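You operate a simulated robot arm through the tools that you are given. There is no shell and no other tool. Be economical: measure what you need, move in short steps, check, and stop when the job is done.

You run a simulated robot arm. Do the job below in one go: nothing can be reset, and whatever is moved stays where it is left.

TASK
Shut both blue valves and switch off the sockets of the grey plug and the black plug.

Only the result counts: the job must be done as asked and must still hold three seconds after the hand-in. Knocking over, shifting, dropping, spilling or breaking anything else fails it.

THE ROBOT
A 7-joint arm with a three-finger gripper, fixed in place. Base frame: the origin is at the foot of the arm, x ahead of it, y to its left, z up; the work surface is at about z = 850. Readings come in mm, rad, newtons and seconds.
Its first joint turns from -2.897 to 2.897 rad. Payload 2.69 kg.
The TCP is the grasp point between the finger pads, 30 mm short of the fingertips. In the tool frame z runs along the fingers and y along their closing line. Largest opening 128 mm; the body of the gripper starts 117 mm behind the TCP.
Orientation is that of the tool frame in the base frame, as [roll, pitch, yaw] about the fixed x, y, z axes, in that order (R = Rz(yaw) Ry(pitch) Rx(roll)). With the fingers straight down and closing along the base's y, the tool's x points along the base's -x, its y along +y and its z along -z.

THE INTERFACE
- The arm moves only by the tool send_rows. Its argument "deltas" is a list of rows, each a list of 3 entries, a list of its own where there are three numbers: the shift along the tool's x, y, z in units of 400 mm (1.0 is 400 mm), then the turn, a rotation vector about the tool's x, y, z in units of 180 degrees (1.0 is 180 degrees), then the gripper command, from -1 (fully open) to 1 (shut), values between in proportion. In form: [[[tx, ty, tz], [ax, ay, az], grip], ...]. A call has 1 to 12 rows; each row is the pose to reach, as a shift and turn from the pose commanded when the call began, along the tool's axes at that moment. A call with a number of a shift or a turn outside -1 to 1 is refused whole. A row lasts 0.2 s, in which the tool goes at most 50 mm and 0.15 rad; a call with a longer step from one row to the next is refused whole, and so is a gripper value outside its range. Where a pose cannot be reached the arm comes as near as it can. A force on the tool above 40 N (or 10 N above the force at the start of the call, whichever is more), or a blocked arm, ends the call early, and 0.2 s more pass. Each finger halts on what it meets, pressing with about 26 N; the grip force reading is that of the motor and also rises with nothing between the fingers. The clock runs only during rows and for 0.2 s after the last one: add rows that repeat a pose to give the fingers time. It gives the time, the measured TCP pose, the force on the tool (base axes), the opening and the grip force at its end, in the units of the frame above (readings bear some noise), with the torque about the TCP (base axes, N m) and any sound that the robot's microphone picked up, and new pictures: "pictures" is both (left out), scene, wrist or none.
- Cameras (640 x 400 px; columns grow to the right, rows downward): "scene" is fixed at [52.3, -649.2, 1773.3]; the picture's right is [0.68, -0.73, 0.00], its down [-0.40, -0.38, -0.84] and it looks along [0.61, 0.57, -0.55] (base axes); focal length 336 px, centre (320, 200). "wrist" rides on the gripper at [58, 54, -131] in the tool frame; the picture's right is [-0.68, 0.74, 0.00], its down [-0.62, -0.57, -0.55] and it looks along [-0.40, -0.37, 0.84] (tool axes); focal length 234 px, centre (320, 200). There is no depth. A picture from a camera that has moved, and an enlarged one, comes with that camera's place and axes in the base frame and with its lens.
- raise_lower(by): slides the trunk up (or, below 0, down) by that many mm; the arm rides with it, the base frame stays. It gives what a move gives, with no picture.
- enlarge(camera, box): a new picture of the part [left, top, right, bottom] of that camera's present view, enlarged. It takes no simulated time.
- close_job(): hands the job in; it is judged then, once.

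Go step by step. Nothing tells you positions but the pictures and the camera data: compare them with the known pose of the tool, close in by small moves and look again before you grip or let go. The budget is 120 turns and 200 pictures, counting those below and the enlarged ones. Unless the task says otherwise, let go and move clear before handing in, and close with one line.

The tools are called after "Request:" as name(argument=value, ...) on one line, values as JSON. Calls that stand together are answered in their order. send_rows: Moves the arm, as the interface text tells. Its arguments: {"type":"object","properties":{"deltas":{"type":"array","items":{"type":"array"}},"pictures":{"type":"string","enum":["both","scene","wrist","none"]}},"required":["deltas"]} The other tools are called the same way: raise_lower (by) slides the trunk up or down; enlarge (camera, box) takes an enlarged picture of a part of a camera's view; close_job () hands the job in.

At the start:

```text
time: 0.0
position: [704.5, 202.0, 1302.8]
ee_rot: [-3.141, 0.0, -3.141]
ft_force: [0.1, 0.5, 0.6]
ft_torque: [-0.01, 0.0, -0.01]
opening: 128.1
grip_force: 0.0
trunk travel left (down, up): [-150.0, 200.0]
```

scene: 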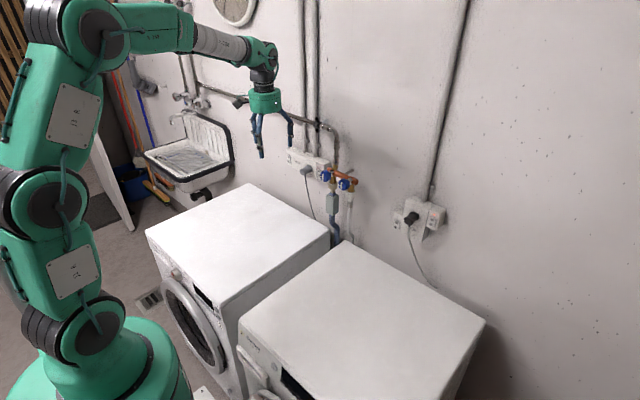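
wrist: 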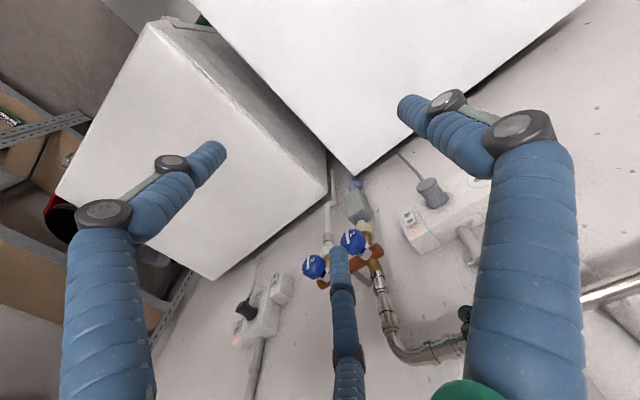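

I see two blue valves on the wall behind two washing machines, a grey plug left of them and a black plug to the right. I enlarge these for detail.

Request:
enlarge(camera="scene", box=[270, 130, 370, 210])

Request:
enlarge(camera="scene", box=[370, 180, 470, 260])

Request:
enlarge(camera="wrist", box=[220, 140, 500, 360])

```text
5.00 times, centred on (320, 170) of scene
camera zoom: at [52.3, -649.2, 1773.3], right [0.68, -0.73, 0.0], down [-0.4, -0.38, -0.84], along [0.61, 0.57, -0.55], focal length 1678 px, centre (320, 350)
```

zoom: 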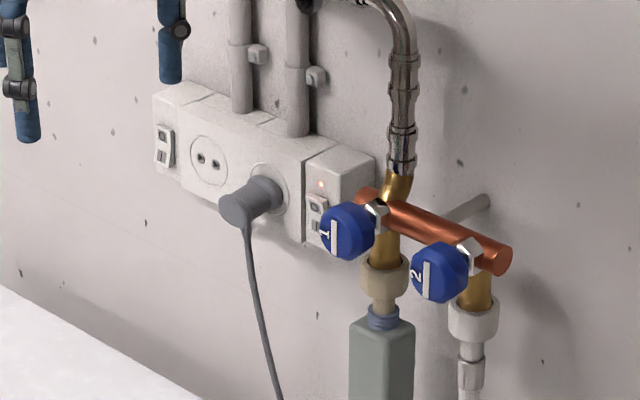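

```text
5.00 times, centred on (420, 220) of scene
camera zoom: at [52.3, -649.2, 1773.3], right [0.68, -0.73, 0.0], down [-0.4, -0.38, -0.84], along [0.61, 0.57, -0.55], focal length 1678 px, centre (-180, 100)
```

zoom: 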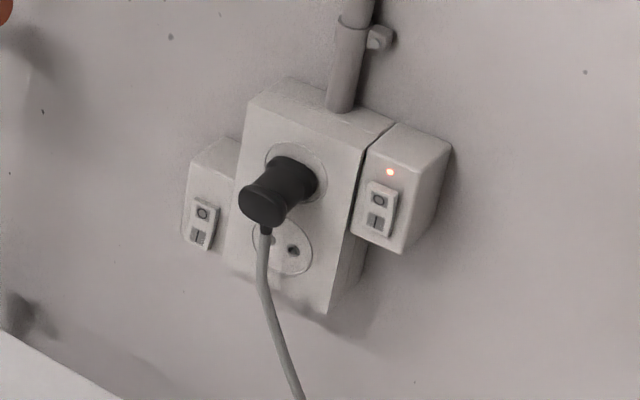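

```text
1.82 times, centred on (360, 250) of wrist
camera zoom: at [645.6, 255.2, 1434.7], right [0.68, 0.74, 0.0], down [0.62, -0.57, 0.55], along [0.4, -0.37, -0.84], focal length 426 px, centre (247, 109)
```

zoom: 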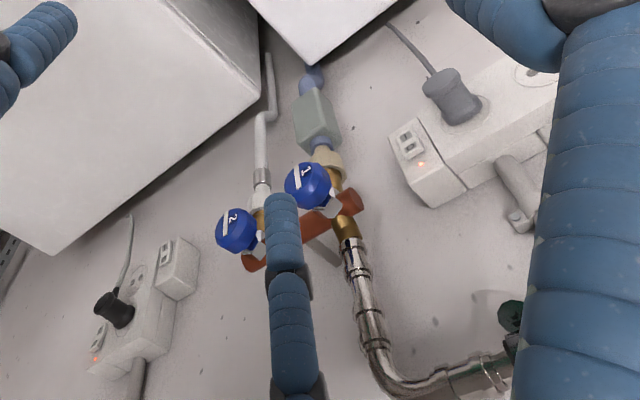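

Triangulation puts valve 1 at about (890,108,1137), valve 2 at (891,14,1138), the grey switch at (954,197,1093) and the black switch at (948,-316,1105). I'll tilt the tool to point at the wall (+x).

Request:
send_rows(deltas=[[[0, 0, 0], [0, -0.0455, 0], -1], [[0, 0, 0], [0, -0.0909, 0], -1], [[0, 0, 0], [0, -0.1364, 0], -1], [[0, 0, 0], [0, -0.1818, 0], -1], [[0, 0, 0], [0, -0.2273, 0], -1], [[0, 0, 0], [0, -0.2727, 0], -1], [[0, 0, 0], [0, -0.3182, 0], -1], [[0, 0, 0], [0, -0.3636, 0], -1], [[0, 0, 0], [0, -0.4091, 0], -1], [[0, 0, 0], [0, -0.4545, 0], -1], [[0, 0, 0], [0, -0.5, 0], -1], [[0, 0, 0], [0, -0.5, 0], -1]])

```text
time: 2.6
position: [703.6, 200.5, 1302.7]
ee_rot: [0.085, 1.567, 0.088]
ft_force: [0.6, -0.5, 0.7]
ft_torque: [0.02, -0.02, -0.01]
opening: 128.0
grip_force: 0.1
trunk travel left (down, up): [-150.0, 200.0]
camera wrist: at [572.3, 255.1, 1245.8], right [0.0, 0.74, 0.68], down [-0.55, -0.57, 0.61], along [0.84, -0.37, 0.41], focal length 234 px, centre (320, 200)
```

scene: 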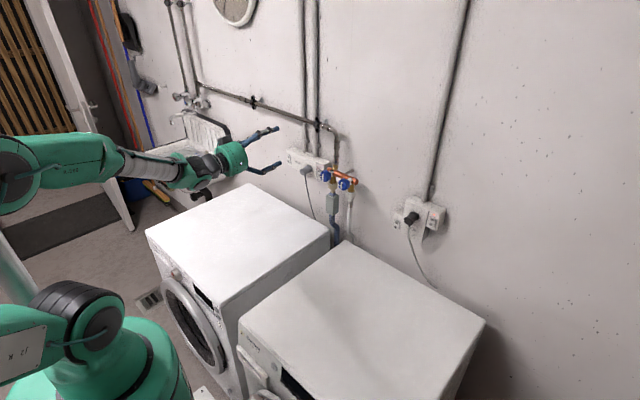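
wrist: 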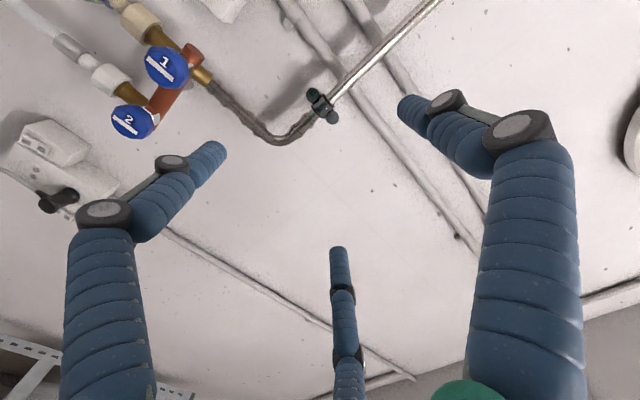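

The wrist view appears to show three fingers around the tool axis rather than two. I'll close the gripper here to learn how the fingers really move.

Request:
send_rows(deltas=[[[0, 0, 0], [0, 0, 0], 0], [[0, 0, 0], [0, 0, 0], 0], [[0, 0, 0], [0, 0, 0], 0]])

Request:
send_rows(deltas=[[[0, 0, 0], [0, 0, 0], 1], [[0, 0, 0], [0, 0, 0], 1], [[0, 0, 0], [0, 0, 0], 1]])

Request:
enlarge(camera="scene", box=[200, 110, 300, 190])

```text
time: 3.4
position: [703.9, 201.2, 1302.9]
ee_rot: [1.932, 1.571, 1.931]
ft_force: [-0.9, 0.3, -0.1]
ft_torque: [-0.02, 0.0, 0.01]
opening: 63.8
grip_force: 0.1
trunk travel left (down, up): [-150.0, 200.0]
camera wrist: at [572.9, 255.3, 1245.5], right [0.0, 0.74, 0.68], down [-0.55, -0.57, 0.62], along [0.84, -0.37, 0.4], focal length 234 px, centre (320, 200)
```

scene: 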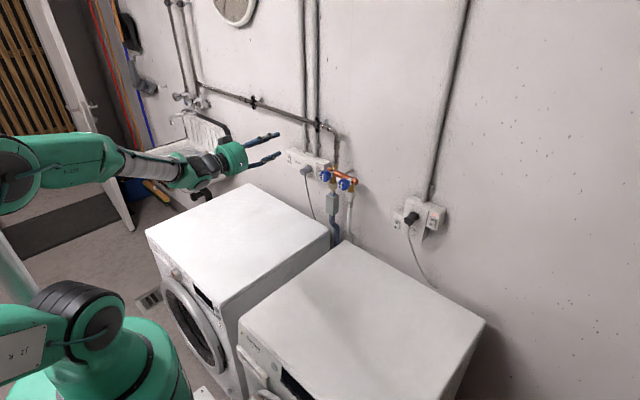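
wrist: 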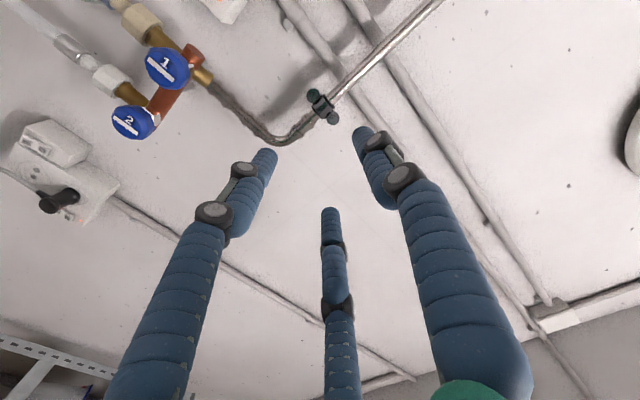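

```text
time: 4.2
position: [703.3, 201.7, 1303.1]
ee_rot: [0.944, 1.57, 0.945]
ft_force: [-0.4, 0.9, -1.2]
ft_torque: [0.0, 0.01, 0.01]
opening: 2.4
grip_force: 26.1
trunk travel left (down, up): [-150.0, 200.0]
camera wrist: at [572.9, 255.2, 1245.5], right [0.0, 0.74, 0.68], down [-0.55, -0.57, 0.62], along [0.84, -0.37, 0.4], focal length 234 px, centre (320, 200)
```

scene: 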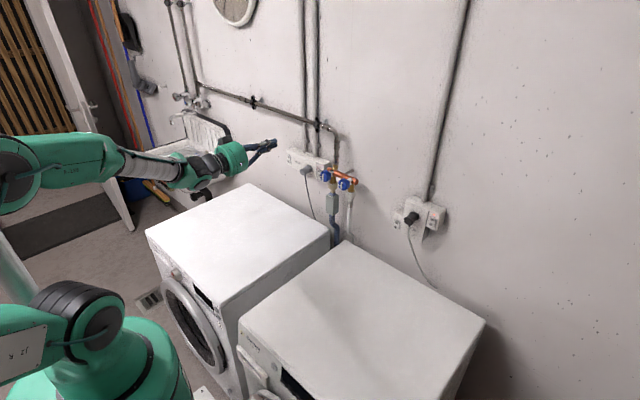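
wrist: 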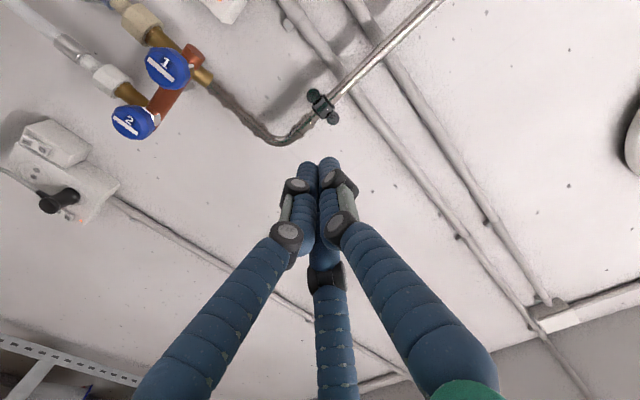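

```text
5.00 times, centred on (250, 150) of scene
camera zoom: at [52.3, -649.2, 1773.3], right [0.68, -0.73, 0.0], down [-0.4, -0.38, -0.84], along [0.61, 0.57, -0.55], focal length 1678 px, centre (670, 450)
```

zoom: 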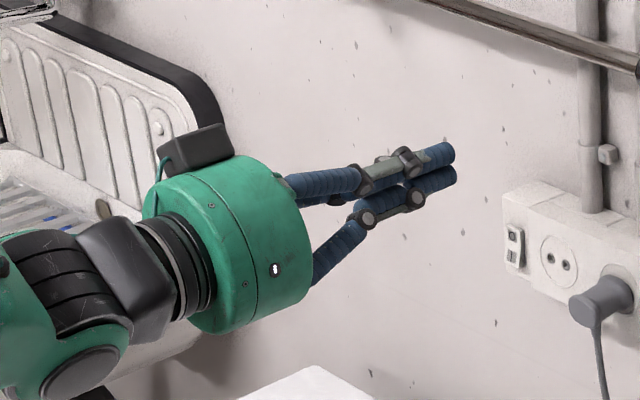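

The gripper is a three-finger centric type, which suits round knobs. I move down to face the grey plug's switch and look.

Request:
send_rows(deltas=[[[0.1, 0, 0.02], [0, 0, 0], 1], [[0.2, 0, 0.04], [0, 0, 0], 1], [[0.3, 0, 0.06], [0, 0, 0], 1], [[0.4, 0, 0.08], [0, 0, 0], 1], [[0.5, 0, 0.1], [0, 0, 0], 1], [[0.5, 0, 0.1], [0, 0, 0], 1]])

Request:
enlarge(camera="wrist", box=[220, 40, 420, 165])

```text
time: 5.6
position: [744.1, 201.5, 1102.2]
ee_rot: [-1.29, 1.57, -1.292]
ft_force: [1.1, -0.2, -1.1]
ft_torque: [0.01, -0.03, 0.0]
opening: 2.3
grip_force: 26.0
trunk travel left (down, up): [-150.0, 200.0]
camera wrist: at [613.3, 256.2, 1044.7], right [0.0, 0.74, 0.68], down [-0.55, -0.57, 0.62], along [0.84, -0.37, 0.4], focal length 234 px, centre (320, 200)
```

scene: 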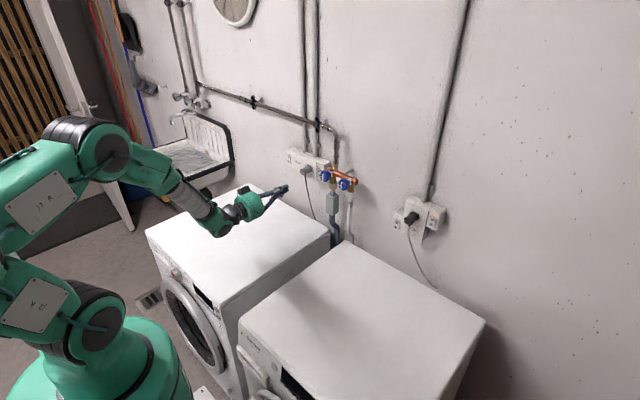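
wrist: 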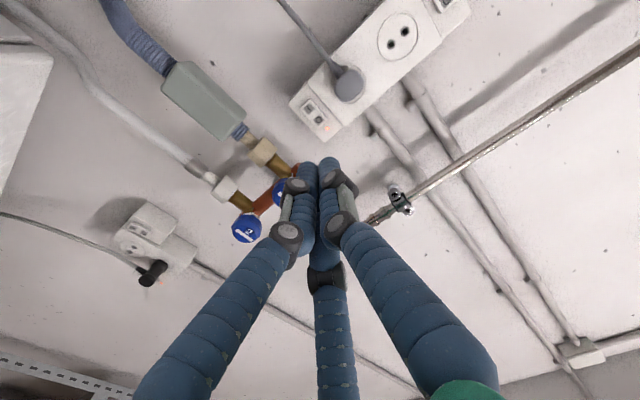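

```text
3.20 times, centred on (320, 102) of wrist
camera zoom: at [613.3, 256.2, 1044.7], right [0.0, 0.74, 0.68], down [-0.55, -0.57, 0.62], along [0.84, -0.37, 0.4], focal length 749 px, centre (320, 512)
```

zoom: 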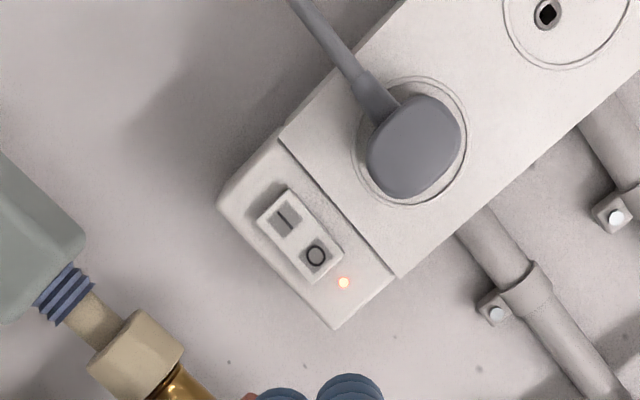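

The grey socket's switch is a rocker with "O" on top (about z 1106) and "|" below (about z 1086), with its lamp lit. I move the closed fingers to just in front of the O half.

Request:
send_rows(deltas=[[[-0.035, 0, 0.05], [0, 0, 0], 1], [[-0.035, 0, 0.15], [0, 0, 0], 1], [[-0.035, 0, 0.25], [0, 0, 0], 1], [[-0.035, 0, 0.35], [0, 0, 0], 1], [[-0.035, 0, 0.41], [0, 0, 0], 1], [[-0.035, 0, 0.41], [0, 0, 0], 1]])

Request:
enlarge(camera="scene", box=[280, 130, 360, 194])

Request:
enlarge(camera="wrist", box=[260, 80, 420, 180])

```text
time: 7.0
position: [909.3, 201.5, 1114.6]
ee_rot: [-2.625, 1.57, -2.624]
ft_force: [0.3, 0.3, -0.5]
ft_torque: [0.01, -0.04, 0.0]
opening: 2.4
grip_force: 26.2
trunk travel left (down, up): [-150.0, 200.0]
camera wrist: at [778.3, 256.3, 1057.2], right [0.0, 0.74, 0.68], down [-0.55, -0.57, 0.62], along [0.84, -0.37, 0.4], focal length 234 px, centre (320, 200)
```

scene: 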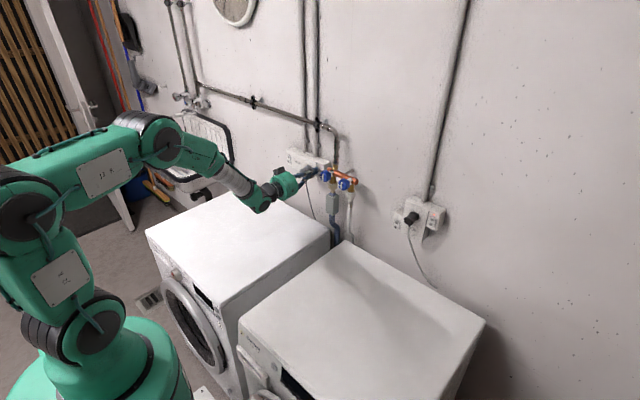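
wrist: 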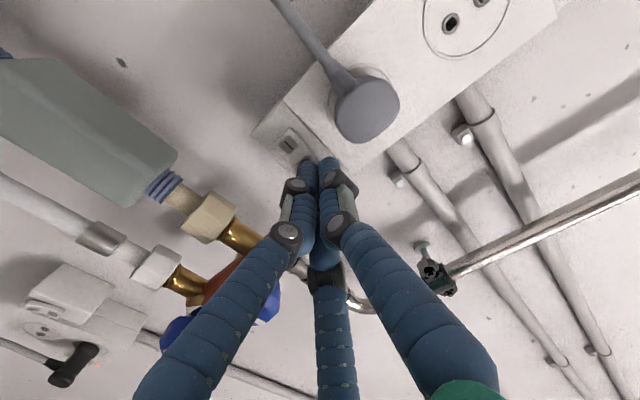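

```text
6.25 times, centred on (320, 162) of scene
camera zoom: at [52.3, -649.2, 1773.3], right [0.68, -0.73, 0.0], down [-0.4, -0.38, -0.84], along [0.61, 0.57, -0.55], focal length 2098 px, centre (320, 438)
```

zoom: 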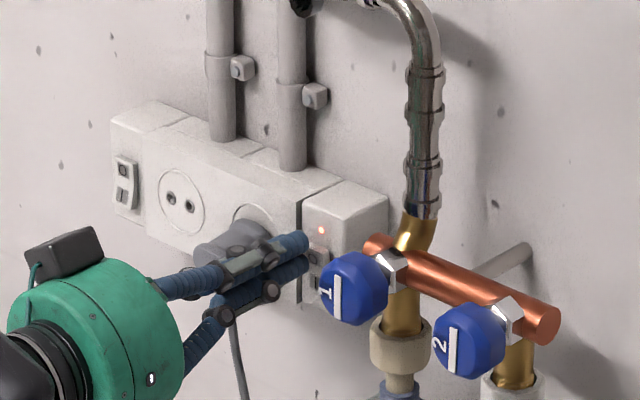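

```text
4.00 times, centred on (340, 130) of wrist
camera zoom: at [778.3, 256.3, 1057.2], right [0.0, 0.74, 0.68], down [-0.55, -0.57, 0.62], along [0.84, -0.37, 0.4], focal length 937 px, centre (240, 480)
```

zoom: 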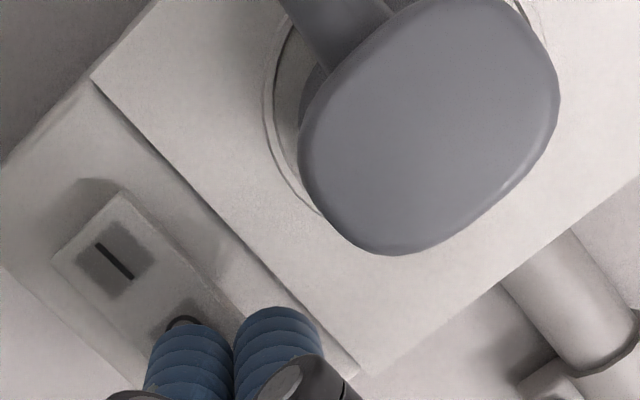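

The lower finger now covers the O half of the rocker. I press gently forward.

Request:
send_rows(deltas=[[[0, 0, 0.0075], [0, 0, 0], 1], [[0, 0, 0.015], [0, 0, 0], 1], [[0, 0, 0.0225], [0, 0, 0], 1], [[0, 0, 0.03], [0, 0, 0], 1], [[0, 0, 0.0375], [0, 0, 0], 1], [[0, 0, 0.045], [0, 0, 0], 1], [[0, 0, 0.0525], [0, 0, 0], 1], [[0, 0, 0.06], [0, 0, 0], 1]], pictures="none")

Request:
enlarge(camera="scene", box=[280, 130, 360, 194])

Request:
enlarge(camera="wrist", box=[260, 80, 420, 180])

```text
time: 8.2
position: [920.0, 201.1, 1115.8]
ee_rot: [-0.547, 1.57, -0.547]
ft_force: [-32.8, -4.1, 11.9]
ft_torque: [-0.13, 0.22, -0.29]
opening: 2.0
grip_force: 26.0
trunk travel left (down, up): [-150.0, 200.0]
heard: click
stopped in row 6: the force on the tool passed its limit at 46 N (the readings are from after the stop); the commanded pose is now the measured one
```

```text
6.25 times, centred on (320, 162) of scene
camera zoom: at [52.3, -649.2, 1773.3], right [0.68, -0.73, 0.0], down [-0.4, -0.38, -0.84], along [0.61, 0.57, -0.55], focal length 2098 px, centre (320, 438)
```

zoom: 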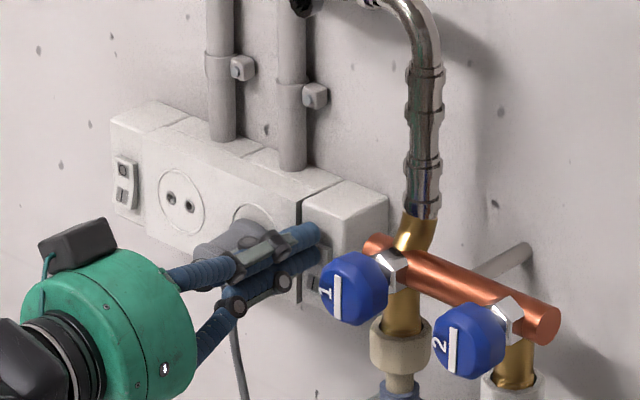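

```text
4.00 times, centred on (340, 130) of wrist
camera zoom: at [789.1, 256.1, 1059.3], right [0.0, 0.74, 0.68], down [-0.55, -0.57, 0.62], along [0.84, -0.37, 0.4], focal length 937 px, centre (240, 480)
```

zoom: 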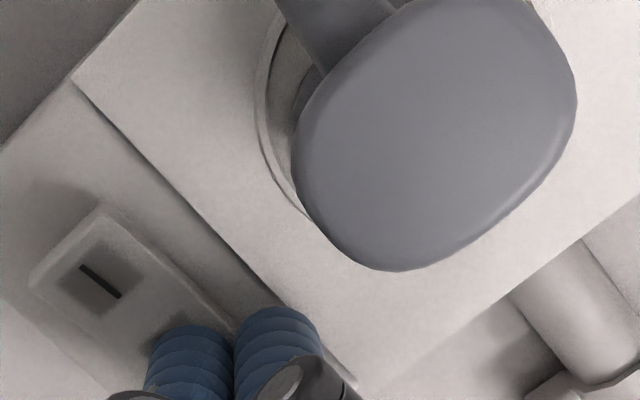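

A click was heard. I back away and check the lamp.

Request:
send_rows(deltas=[[[0, 0, -0.1], [0, 0, 0], 1], [[0, 0, -0.2], [0, 0, 0], 1], [[0, 0, -0.3], [0, 0, 0], 1], [[0, 0, -0.4], [0, 0, 0], 1], [[0, 0, -0.4], [0, 0, 0], 1]], pictures="wrist")

Request:
enlarge(camera="wrist", box=[220, 40, 420, 165])

Request:
enlarge(camera="scene", box=[280, 130, 360, 194])

```text
time: 9.4
position: [763.1, 205.4, 1117.6]
ee_rot: [-2.869, 1.569, -2.871]
ft_force: [-1.3, 0.3, 0.4]
ft_torque: [-0.03, 0.01, 0.01]
opening: 2.1
grip_force: 25.7
trunk travel left (down, up): [-150.0, 200.0]
camera wrist: at [631.3, 259.0, 1060.3], right [0.0, 0.74, 0.68], down [-0.55, -0.57, 0.62], along [0.84, -0.37, 0.4], focal length 234 px, centre (320, 200)
```

wrist: 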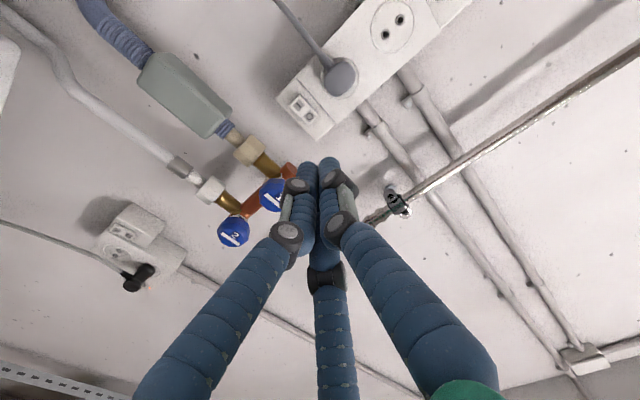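

```text
3.20 times, centred on (320, 102) of wrist
camera zoom: at [631.3, 259.0, 1060.3], right [0.0, 0.74, 0.68], down [-0.55, -0.57, 0.62], along [0.84, -0.37, 0.4], focal length 749 px, centre (320, 512)
```

zoom: 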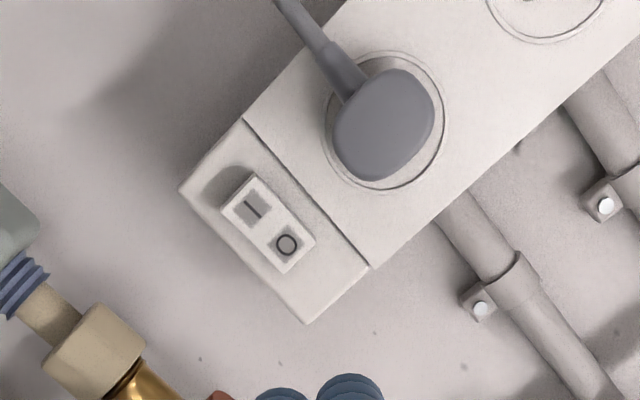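

```text
6.25 times, centred on (320, 162) of scene
camera zoom: at [52.3, -649.2, 1773.3], right [0.68, -0.73, 0.0], down [-0.4, -0.38, -0.84], along [0.61, 0.57, -0.55], focal length 2098 px, centre (320, 438)
```

zoom: 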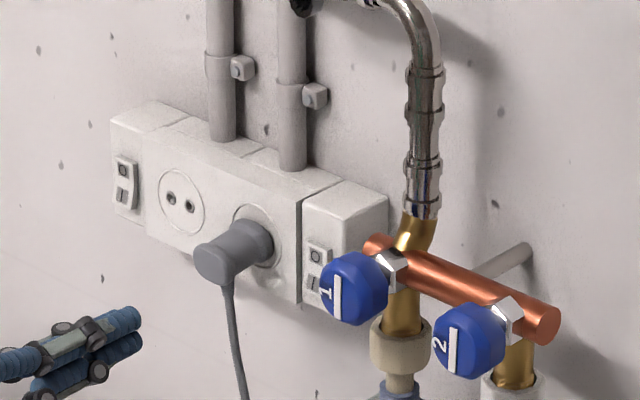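

The lamp is out and the grey socket is off. Now I move in front of valve 1 with the fingers half open and take a closer look.

Request:
send_rows(deltas=[[[-0.012, -0.06, 0], [0, 0, 0], 0.1], [[-0.025, -0.12, 0], [0, 0, 0], 0.1], [[-0.037, -0.18, 0], [0, 0, 0], 0.1], [[-0.049, -0.243, 0], [0, 0, 0], 0.1], [[-0.049, -0.243, 0], [0, 0, 0], 0.1]])

Request:
enlarge(camera="wrist", box=[220, 60, 420, 185])

```text
time: 10.6
position: [763.3, 108.0, 1135.2]
ee_rot: [2.361, 1.568, 2.352]
ft_force: [-0.3, -0.7, 0.3]
ft_torque: [0.04, 0.02, -0.01]
opening: 57.7
grip_force: 0.1
trunk travel left (down, up): [-150.0, 200.0]
camera wrist: at [633.0, 163.0, 1078.2], right [0.01, 0.73, 0.68], down [-0.55, -0.56, 0.62], along [0.83, -0.38, 0.4], focal length 234 px, centre (320, 200)
```

scene: 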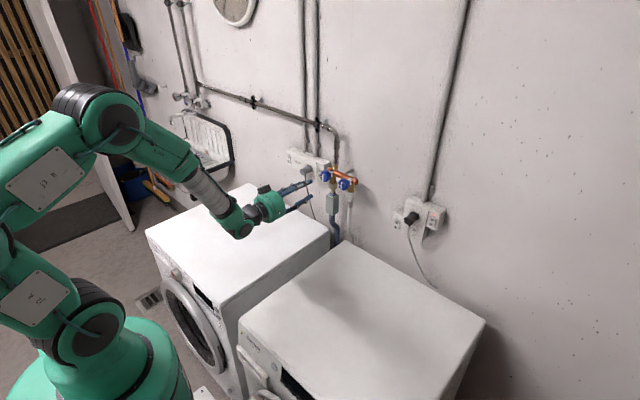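
wrist: 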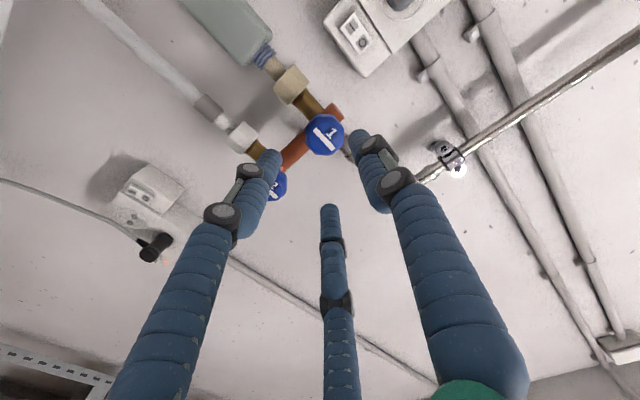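

```text
3.20 times, centred on (320, 122) of wrist
camera zoom: at [633.0, 163.0, 1078.2], right [0.01, 0.73, 0.68], down [-0.55, -0.56, 0.62], along [0.83, -0.38, 0.4], focal length 749 px, centre (320, 448)
```

zoom: 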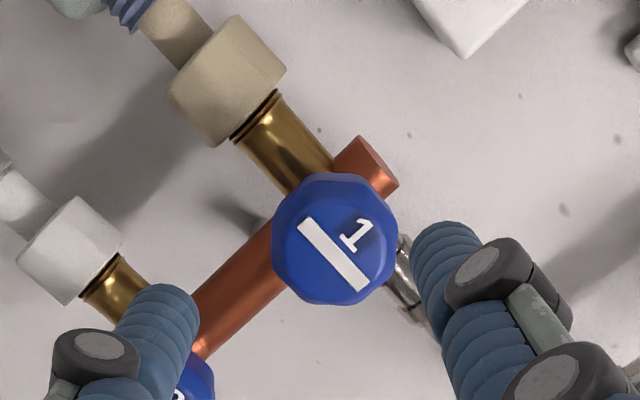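

The knob 1 face is at about (887,110.5,1139), 43 mm across, stripe vertical along the pipe, so it is open. I approach so that the fingers surround it.

Request:
send_rows(deltas=[[[-0.0095, 0.006, 0], [0, 0, 0], -0.1], [[-0.0095, 0.006, 0.07], [0, 0, 0], -0.1], [[-0.0095, 0.006, 0.14], [0, 0, 0], -0.1], [[-0.0095, 0.006, 0.21], [0, 0, 0], -0.1], [[-0.0095, 0.006, 0.28], [0, 0, 0], -0.1], [[-0.0095, 0.006, 0.28], [0, 0, 0], -0.1]])

Request:
enlarge(camera="wrist", box=[220, 80, 420, 205])

Request:
enlarge(camera="scene", box=[280, 140, 380, 220])

```text
time: 12.0
position: [875.5, 110.9, 1132.9]
ee_rot: [3.085, 1.561, 3.073]
ft_force: [-0.6, 0.3, 1.6]
ft_torque: [0.05, 0.23, 0.03]
opening: 73.2
grip_force: 1.1
out of reach, approached as far as the arm can: row 2, 3, 4, 5, 6
trunk travel left (down, up): [-150.0, 200.0]
camera wrist: at [743.1, 167.2, 1077.1], right [0.02, 0.74, 0.68], down [-0.55, -0.56, 0.62], along [0.84, -0.38, 0.39], focal length 234 px, centre (320, 200)
```

scene: 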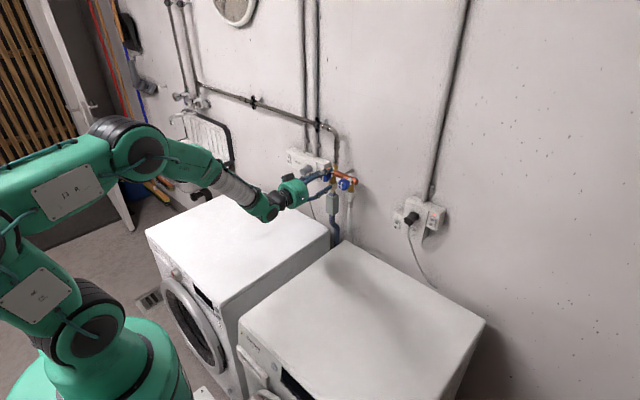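
wrist: 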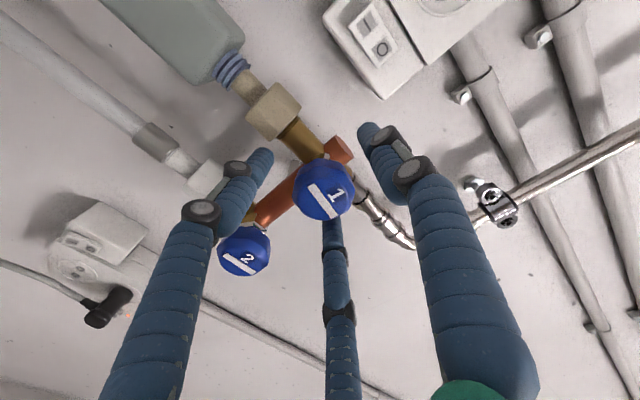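

```text
3.20 times, centred on (320, 142) of wrist
camera zoom: at [743.1, 167.2, 1077.1], right [0.02, 0.74, 0.68], down [-0.55, -0.56, 0.62], along [0.84, -0.38, 0.39], focal length 749 px, centre (320, 384)
```

zoom: 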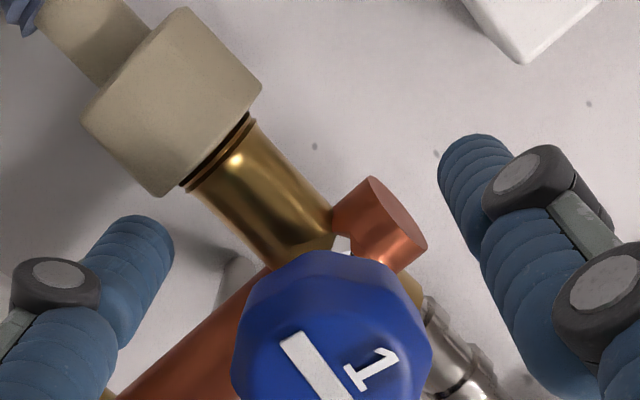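

```text
5.00 times, centred on (330, 180) of scene
camera zoom: at [52.3, -649.2, 1773.3], right [0.68, -0.73, 0.0], down [-0.4, -0.38, -0.84], along [0.61, 0.57, -0.55], focal length 1678 px, centre (270, 300)
```

zoom: 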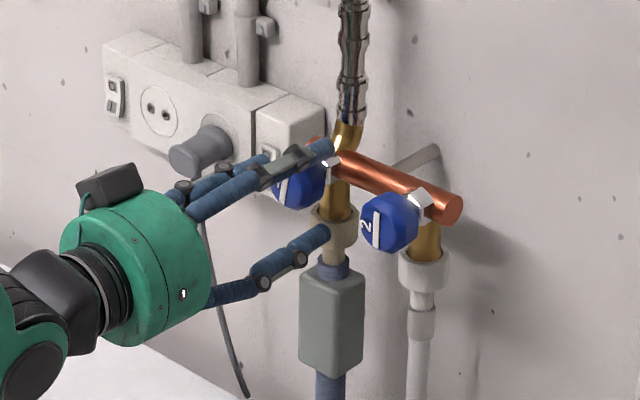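

The arm reports a reach limit here, probably a wrist joint with the forearm sloping steeply down. I'll retract, go up, and lower the trunk for a flatter forearm.

Request:
send_rows(deltas=[[[0, 0, -0.1], [0, 0, 0], -0.1], [[0, 0, -0.2], [0, 0, 0], -0.1], [[0, 0, -0.3], [0, 0, 0], -0.1], [[-0.1, 0, -0.3], [0, 0, 0], -0.1], [[-0.2, 0, -0.3], [0, 0, 0], -0.1], [[-0.3, 0, -0.3], [0, 0, 0], -0.1], [[-0.3, 0, -0.3], [0, 0, 0], -0.1]], pictures="none")

Request:
raise_lower(by=-120)

```text
time: 13.6
position: [755.2, 108.8, 1256.4]
ee_rot: [-2.986, 1.569, -2.985]
ft_force: [-0.4, 0.6, 0.0]
ft_torque: [0.02, 0.0, 0.0]
opening: 70.2
grip_force: 0.0
trunk travel left (down, up): [-150.0, 200.0]
```

```text
time: 15.1
position: [754.8, 108.6, 1136.9]
ee_rot: [-2.894, 1.57, -2.897]
ft_force: [0.5, 0.5, 0.3]
ft_torque: [0.0, 0.0, -0.01]
opening: 70.3
grip_force: 0.0
trunk travel left (down, up): [-30.0, 320.0]
```

The pose is now (755,108.6,1137) with a lower trunk. I approach valve 1 again.

Request:
send_rows(deltas=[[[-0.005, 0.005, 0.1], [0, 0, 0], -0.1], [[-0.005, 0.005, 0.2], [0, 0, 0], -0.1], [[-0.005, 0.005, 0.26], [0, 0, 0], -0.1], [[-0.005, 0.005, 0.305], [0, 0, 0], -0.1], [[-0.005, 0.005, 0.305], [0, 0, 0], -0.1]], pictures="wrist")

Request:
enlarge(camera="scene", box=[280, 140, 380, 220])

```text
time: 16.3
position: [876.1, 109.6, 1136.5]
ee_rot: [-2.92, 1.569, -2.921]
ft_force: [-0.6, 0.2, 1.0]
ft_torque: [-0.03, 0.0, 0.01]
opening: 70.3
grip_force: 0.0
trunk travel left (down, up): [-30.0, 320.0]
camera wrist: at [745.2, 164.2, 1079.3], right [0.0, 0.74, 0.68], down [-0.55, -0.57, 0.62], along [0.84, -0.37, 0.4], focal length 234 px, centre (320, 200)
```

wrist: 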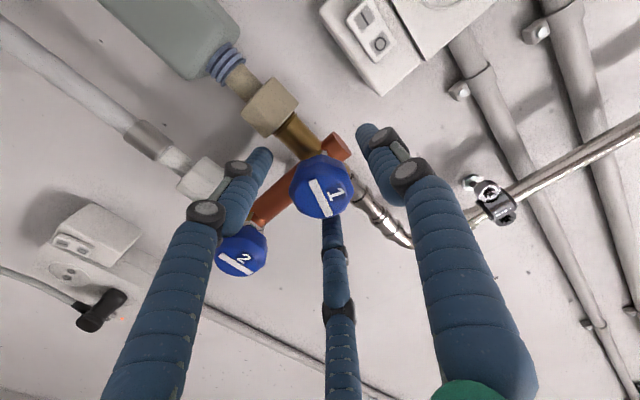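

```text
5.00 times, centred on (330, 180) of scene
camera zoom: at [52.3, -649.2, 1773.3], right [0.68, -0.73, 0.0], down [-0.4, -0.38, -0.84], along [0.61, 0.57, -0.55], focal length 1678 px, centre (270, 300)
```

zoom: 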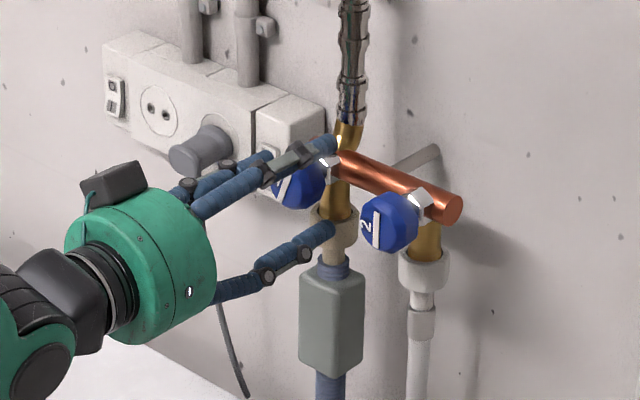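

The pose is reachable now, and the knob is centred among the fingers to about 2 mm. I correct and grip it.

Request:
send_rows(deltas=[[[-0.004, 0.002, 0], [0, 0, 0], -0.1], [[-0.004, 0.002, 0], [0, 0, 0], 0.1], [[-0.004, 0.002, 0], [0, 0, 0], 0.4], [[-0.004, 0.002, 0], [0, 0, 0], 0.8], [[-0.004, 0.002, 0], [0, 0, 0], 1]], pictures="wrist")

```text
time: 17.5
position: [877.5, 110.6, 1140.2]
ee_rot: [3.027, 1.57, 3.03]
ft_force: [2.8, -6.6, 5.8]
ft_torque: [-0.01, -0.12, -0.18]
opening: 44.1
grip_force: 26.8
trunk travel left (down, up): [-30.0, 320.0]
camera wrist: at [745.4, 164.9, 1082.5], right [0.0, 0.74, 0.68], down [-0.55, -0.57, 0.62], along [0.84, -0.37, 0.4], focal length 234 px, centre (320, 200)
```

wrist: 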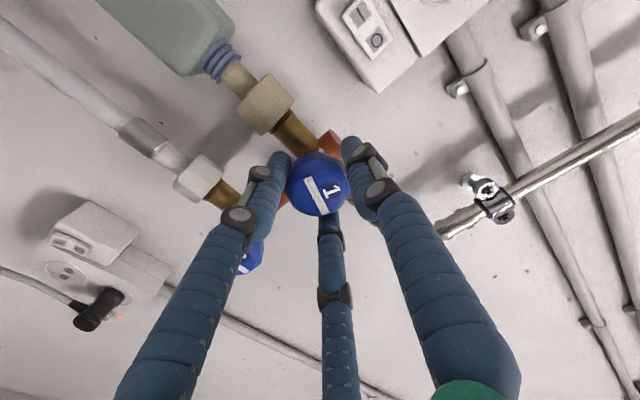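

Gripped firmly at 44 mm. I turn clockwise (as seen from the front), first by half.

Request:
send_rows(deltas=[[[0, 0, 0], [0, 0, 0.04], 1], [[0, 0, 0], [0, 0, 0.08], 1], [[0, 0, 0], [0, 0, 0.12], 1], [[0, 0, 0], [0, 0, 0.16], 1], [[0, 0, 0], [0, 0, 0.2], 1], [[0, 0, 0], [0, 0, 0.24], 1]], pictures="wrist")

```text
time: 18.0
position: [881.9, 109.3, 1140.5]
ee_rot: [1.594, 1.422, 1.579]
ft_force: [-13.1, -12.8, 3.9]
ft_torque: [0.0, -0.03, -0.93]
opening: 43.2
grip_force: 25.8
out of reach, approached as far as the arm can: row 2
trunk travel left (down, up): [-30.0, 320.0]
stopped in row 2: the force on the tool passed its limit at 43 N (the readings are from after the stop); the commanded pose is now the measured one
camera wrist: at [750.8, 173.9, 1091.6], right [0.01, 0.63, 0.78], down [-0.55, -0.64, 0.53], along [0.83, -0.44, 0.34], focal length 234 px, centre (320, 200)
```

wrist: 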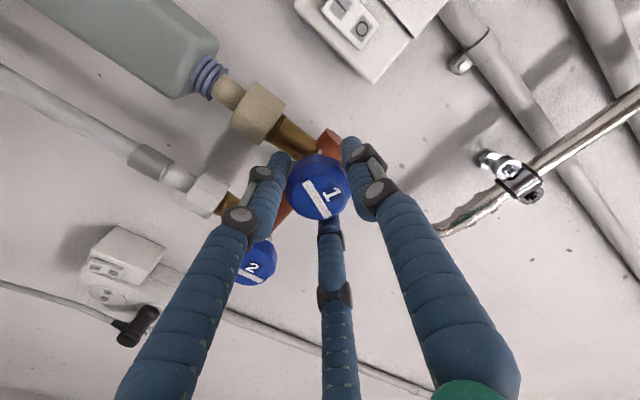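

The wrist has reached its turning limit in this direction after about 9°. I let go, back off, and roll the hand the other way so a full quarter turn becomes available.

Request:
send_rows(deltas=[[[0, 0, 0], [0, 0, 0], -0.1], [[0, 0, 0], [0, 0, 0], -0.1], [[0, 0, -0.1], [0, 0, 0], -0.1], [[0, 0, -0.2], [0, 0, 0], -0.1], [[0, 0, -0.25], [0, 0, 0], -0.1], [[0, 0, -0.25], [0, 0, -0.045], -0.1], [[0, 0, -0.25], [0, 0, -0.09], -0.1], [[0, 0, -0.25], [0, 0, -0.135], -0.1], [[0, 0, -0.25], [0, 0, -0.18], -0.1], [[0, 0, -0.25], [0, 0, -0.225], -0.1], [[0, 0, -0.25], [0, 0, -0.27], -0.1], [[0, 0, -0.25], [0, 0, -0.3], -0.1]], pictures="none")

Request:
send_rows(deltas=[[[0, 0, 0], [0, 0, -0.045], -0.1], [[0, 0, 0], [0, 0, -0.09], -0.1], [[0, 0, 0], [0, 0, -0.135], -0.1], [[0, 0, 0], [0, 0, -0.18], -0.1], [[0, 0, 0], [0, 0, -0.225], -0.1], [[0, 0, 0], [0, 0, -0.27], -0.1], [[0, 0, 0], [0, 0, -0.303], -0.1], [[0, 0, 0], [0, 0, -0.303], -0.1]])

Request:
enlarge(camera="scene", box=[270, 140, 370, 220])

```text
time: 20.6
position: [782.3, 113.1, 1140.5]
ee_rot: [-1.578, 0.774, -1.587]
ft_force: [-0.5, -0.6, 0.0]
ft_torque: [0.01, -0.02, 0.0]
opening: 70.4
grip_force: 0.0
trunk travel left (down, up): [-30.0, 320.0]
```

```text
time: 22.4
position: [781.9, 113.2, 1139.2]
ee_rot: [-1.575, -0.179, -1.582]
ft_force: [0.5, -0.2, -0.2]
ft_torque: [0.02, -0.05, 0.02]
opening: 70.3
grip_force: 0.0
trunk travel left (down, up): [-30.0, 320.0]
camera wrist: at [649.5, 48.4, 1098.7], right [0.0, 0.54, -0.84], down [-0.54, 0.71, 0.45], along [0.84, 0.45, 0.29], focal length 234 px, centre (320, 200)
```

scene: 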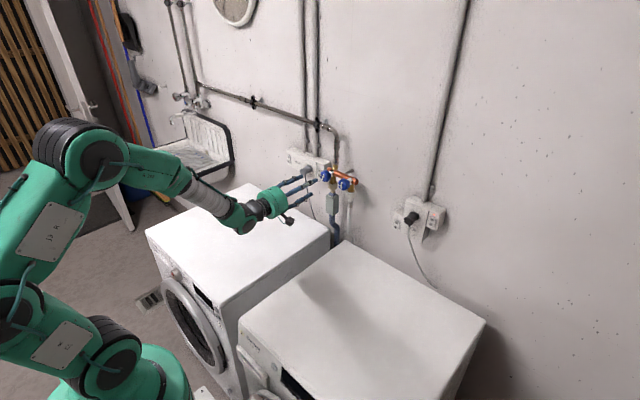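
wrist: 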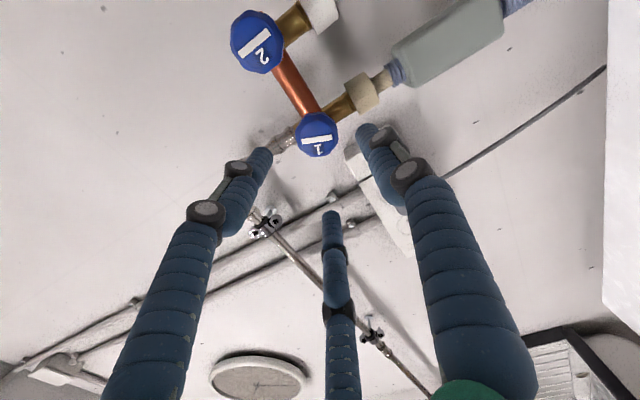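

```text
5.00 times, centred on (320, 180) of scene
camera zoom: at [52.3, -649.2, 1773.3], right [0.68, -0.73, 0.0], down [-0.4, -0.38, -0.84], along [0.61, 0.57, -0.55], focal length 1678 px, centre (320, 300)
```

zoom: 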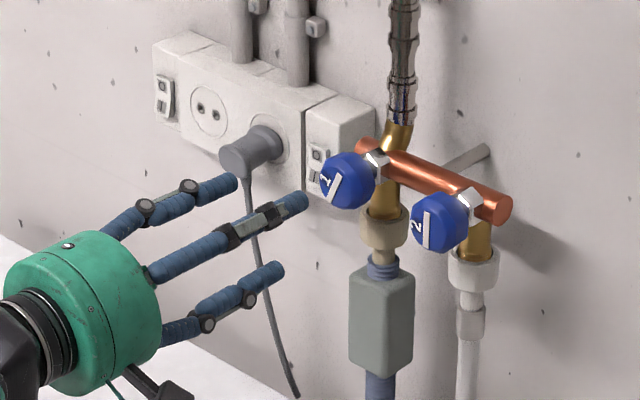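

Valve 1 has turned slightly clockwise without trouble. With the hand rolled about -100°, I approach it again, slightly shallower.

Request:
send_rows(deltas=[[[0.004, 0.0005, 0.08], [0, 0, 0], -0.1], [[0.004, 0.0005, 0.16], [0, 0, 0], -0.1], [[0.004, 0.0005, 0.2], [0, 0, 0], -0.1], [[0.004, 0.0005, 0.23], [0, 0, 0], -0.1], [[0.004, 0.0005, 0.23], [0, 0, 0], -0.1]], pictures="wrist")

Request:
enlarge(camera="scene", box=[280, 140, 380, 220])

```text
time: 23.6
position: [876.2, 109.8, 1136.8]
ee_rot: [-1.576, -0.177, -1.58]
ft_force: [1.0, -0.9, -0.1]
ft_torque: [-0.01, -0.01, 0.02]
opening: 70.4
grip_force: 0.0
trunk travel left (down, up): [-30.0, 320.0]
camera wrist: at [743.0, 45.9, 1096.3], right [0.0, 0.54, -0.84], down [-0.54, 0.71, 0.45], along [0.84, 0.45, 0.29], focal length 234 px, centre (320, 200)
```

wrist: 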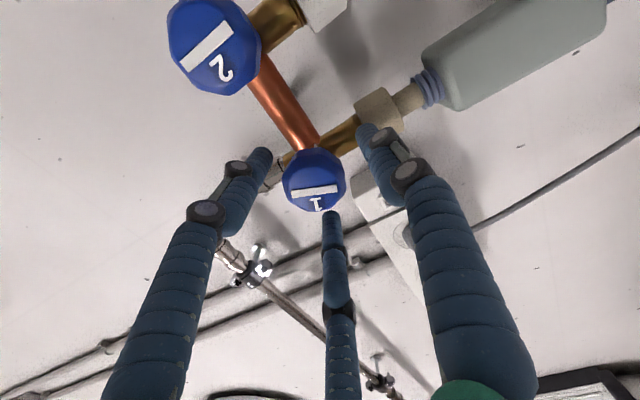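

```text
5.00 times, centred on (330, 180) of scene
camera zoom: at [52.3, -649.2, 1773.3], right [0.68, -0.73, 0.0], down [-0.4, -0.38, -0.84], along [0.61, 0.57, -0.55], focal length 1678 px, centre (270, 300)
```

zoom: 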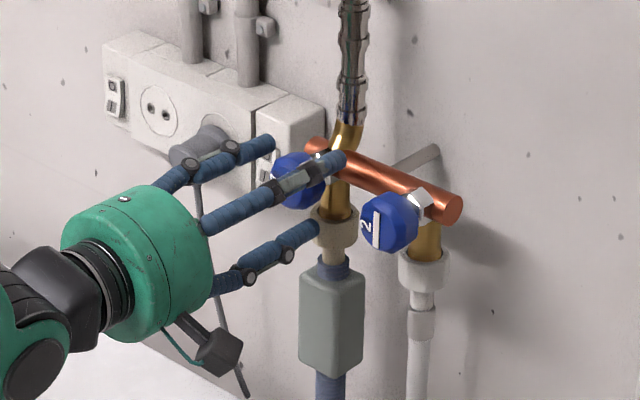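

I raise by 2.5 mm to centre and grip the knob.

Request:
send_rows(deltas=[[[0.001, -0.006, 0], [0, 0, 0], -0.1], [[0.001, -0.006, 0], [0, 0, 0], 0.1], [[0.001, -0.006, 0], [0, 0, 0], 0.4], [[0.001, -0.006, 0], [0, 0, 0], 0.8], [[0.001, -0.006, 0], [0, 0, 0], 1]], pictures="none")

Request:
send_rows(deltas=[[[0, 0, 0], [0, 0, 0.04], 1], [[0, 0, 0], [0, 0, 0.08], 1], [[0, 0, 0], [0, 0, 0.12], 1], [[0, 0, 0], [0, 0, 0.16], 1], [[0, 0, 0], [0, 0, 0.2], 1]], pictures="wrist")

```text
time: 24.8
position: [875.6, 108.7, 1139.1]
ee_rot: [-1.577, -0.175, -1.584]
ft_force: [2.2, -21.5, -1.2]
ft_torque: [-0.03, -0.43, -1.05]
opening: 41.8
grip_force: 45.3
trunk travel left (down, up): [-30.0, 320.0]
```

```text
time: 26.0
position: [874.5, 108.5, 1140.7]
ee_rot: [-1.578, 0.456, -1.585]
ft_force: [13.9, -27.8, -4.7]
ft_torque: [0.03, 0.48, -0.07]
opening: 41.9
grip_force: 44.8
trunk travel left (down, up): [-30.0, 320.0]
camera wrist: at [742.7, 81.5, 1068.1], right [0.01, 0.93, -0.36], down [-0.54, 0.31, 0.78], along [0.84, 0.19, 0.51], focal length 234 px, centre (320, 200)
```

wrist: 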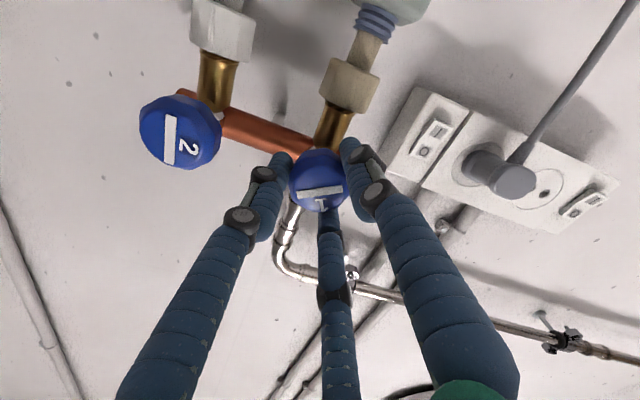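

The knob turns with the hand. The side force points to a small centring error, so I ease 2 mm toward -y and go on turning.

Request:
send_rows(deltas=[[[0.0045, -0.0022, 0], [0, 0, 0.0], 1], [[0.0045, -0.0022, 0], [0, 0, 0.04], 1], [[0.0045, -0.0022, 0], [0, 0, 0.08], 1], [[0.0045, -0.0022, 0], [0, 0, 0.12], 1], [[0.0045, -0.0022, 0], [0, 0, 0.16], 1]], pictures="wrist")

Request:
enlarge(camera="scene", box=[280, 140, 380, 220])

```text
time: 27.2
position: [874.9, 108.2, 1139.7]
ee_rot: [-1.581, 0.956, -1.59]
ft_force: [13.7, -7.4, -8.3]
ft_torque: [0.0, 0.47, 0.66]
opening: 41.8
grip_force: 45.0
trunk travel left (down, up): [-30.0, 320.0]
camera wrist: at [743.0, 120.3, 1063.4], right [0.01, 0.99, 0.13], down [-0.54, -0.1, 0.83], along [0.84, -0.08, 0.54], focal length 234 px, centre (320, 200)
```

wrist: 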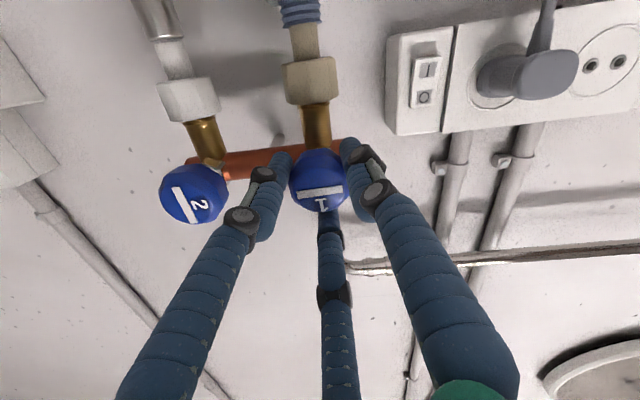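

```text
5.00 times, centred on (330, 180) of scene
camera zoom: at [52.3, -649.2, 1773.3], right [0.68, -0.73, 0.0], down [-0.4, -0.38, -0.84], along [0.61, 0.57, -0.55], focal length 1678 px, centre (270, 300)
```

zoom: 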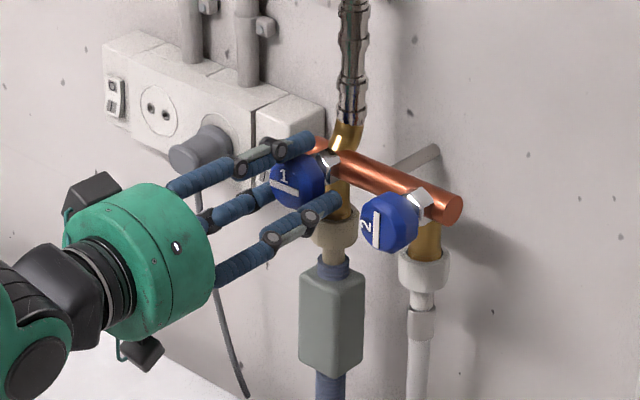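

The stripe on valve 1 is now about horizontal. I turn slightly further to find the end stop.

Request:
send_rows(deltas=[[[0, 0, 0], [0, 0, 0.025], 1], [[0, 0, 0], [0, 0, 0.05], 1], [[0, 0, 0], [0, 0, 0.075], 1], [[0, 0, 0], [0, 0, 0.1], 1]], pictures="wrist")

Request:
enlarge(camera="scene", box=[280, 140, 380, 220])

```text
time: 28.2
position: [874.0, 108.0, 1139.6]
ee_rot: [-1.592, 1.27, -1.602]
ft_force: [-4.6, -4.2, -8.9]
ft_torque: [-0.59, 0.11, 0.1]
opening: 42.1
grip_force: 45.3
trunk travel left (down, up): [-30.0, 320.0]
camera wrist: at [742.7, 144.1, 1070.1], right [0.01, 0.9, 0.43], down [-0.55, -0.35, 0.76], along [0.84, -0.24, 0.49], focal length 234 px, centre (320, 200)
```

wrist: 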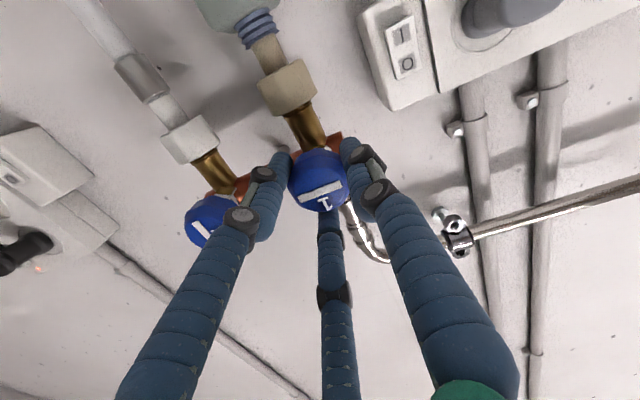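

```text
5.00 times, centred on (330, 180) of scene
camera zoom: at [52.3, -649.2, 1773.3], right [0.68, -0.73, 0.0], down [-0.4, -0.38, -0.84], along [0.61, 0.57, -0.55], focal length 1678 px, centre (270, 300)
```

zoom: 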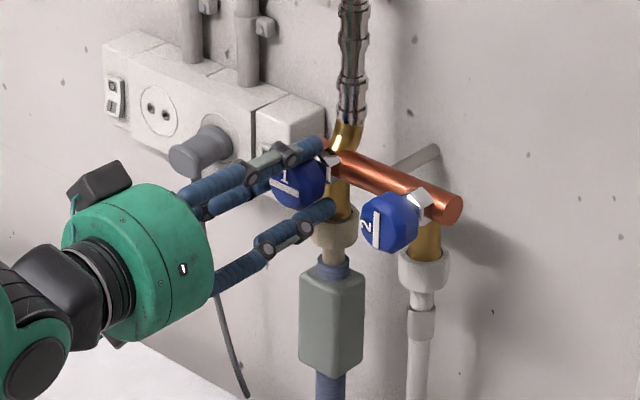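

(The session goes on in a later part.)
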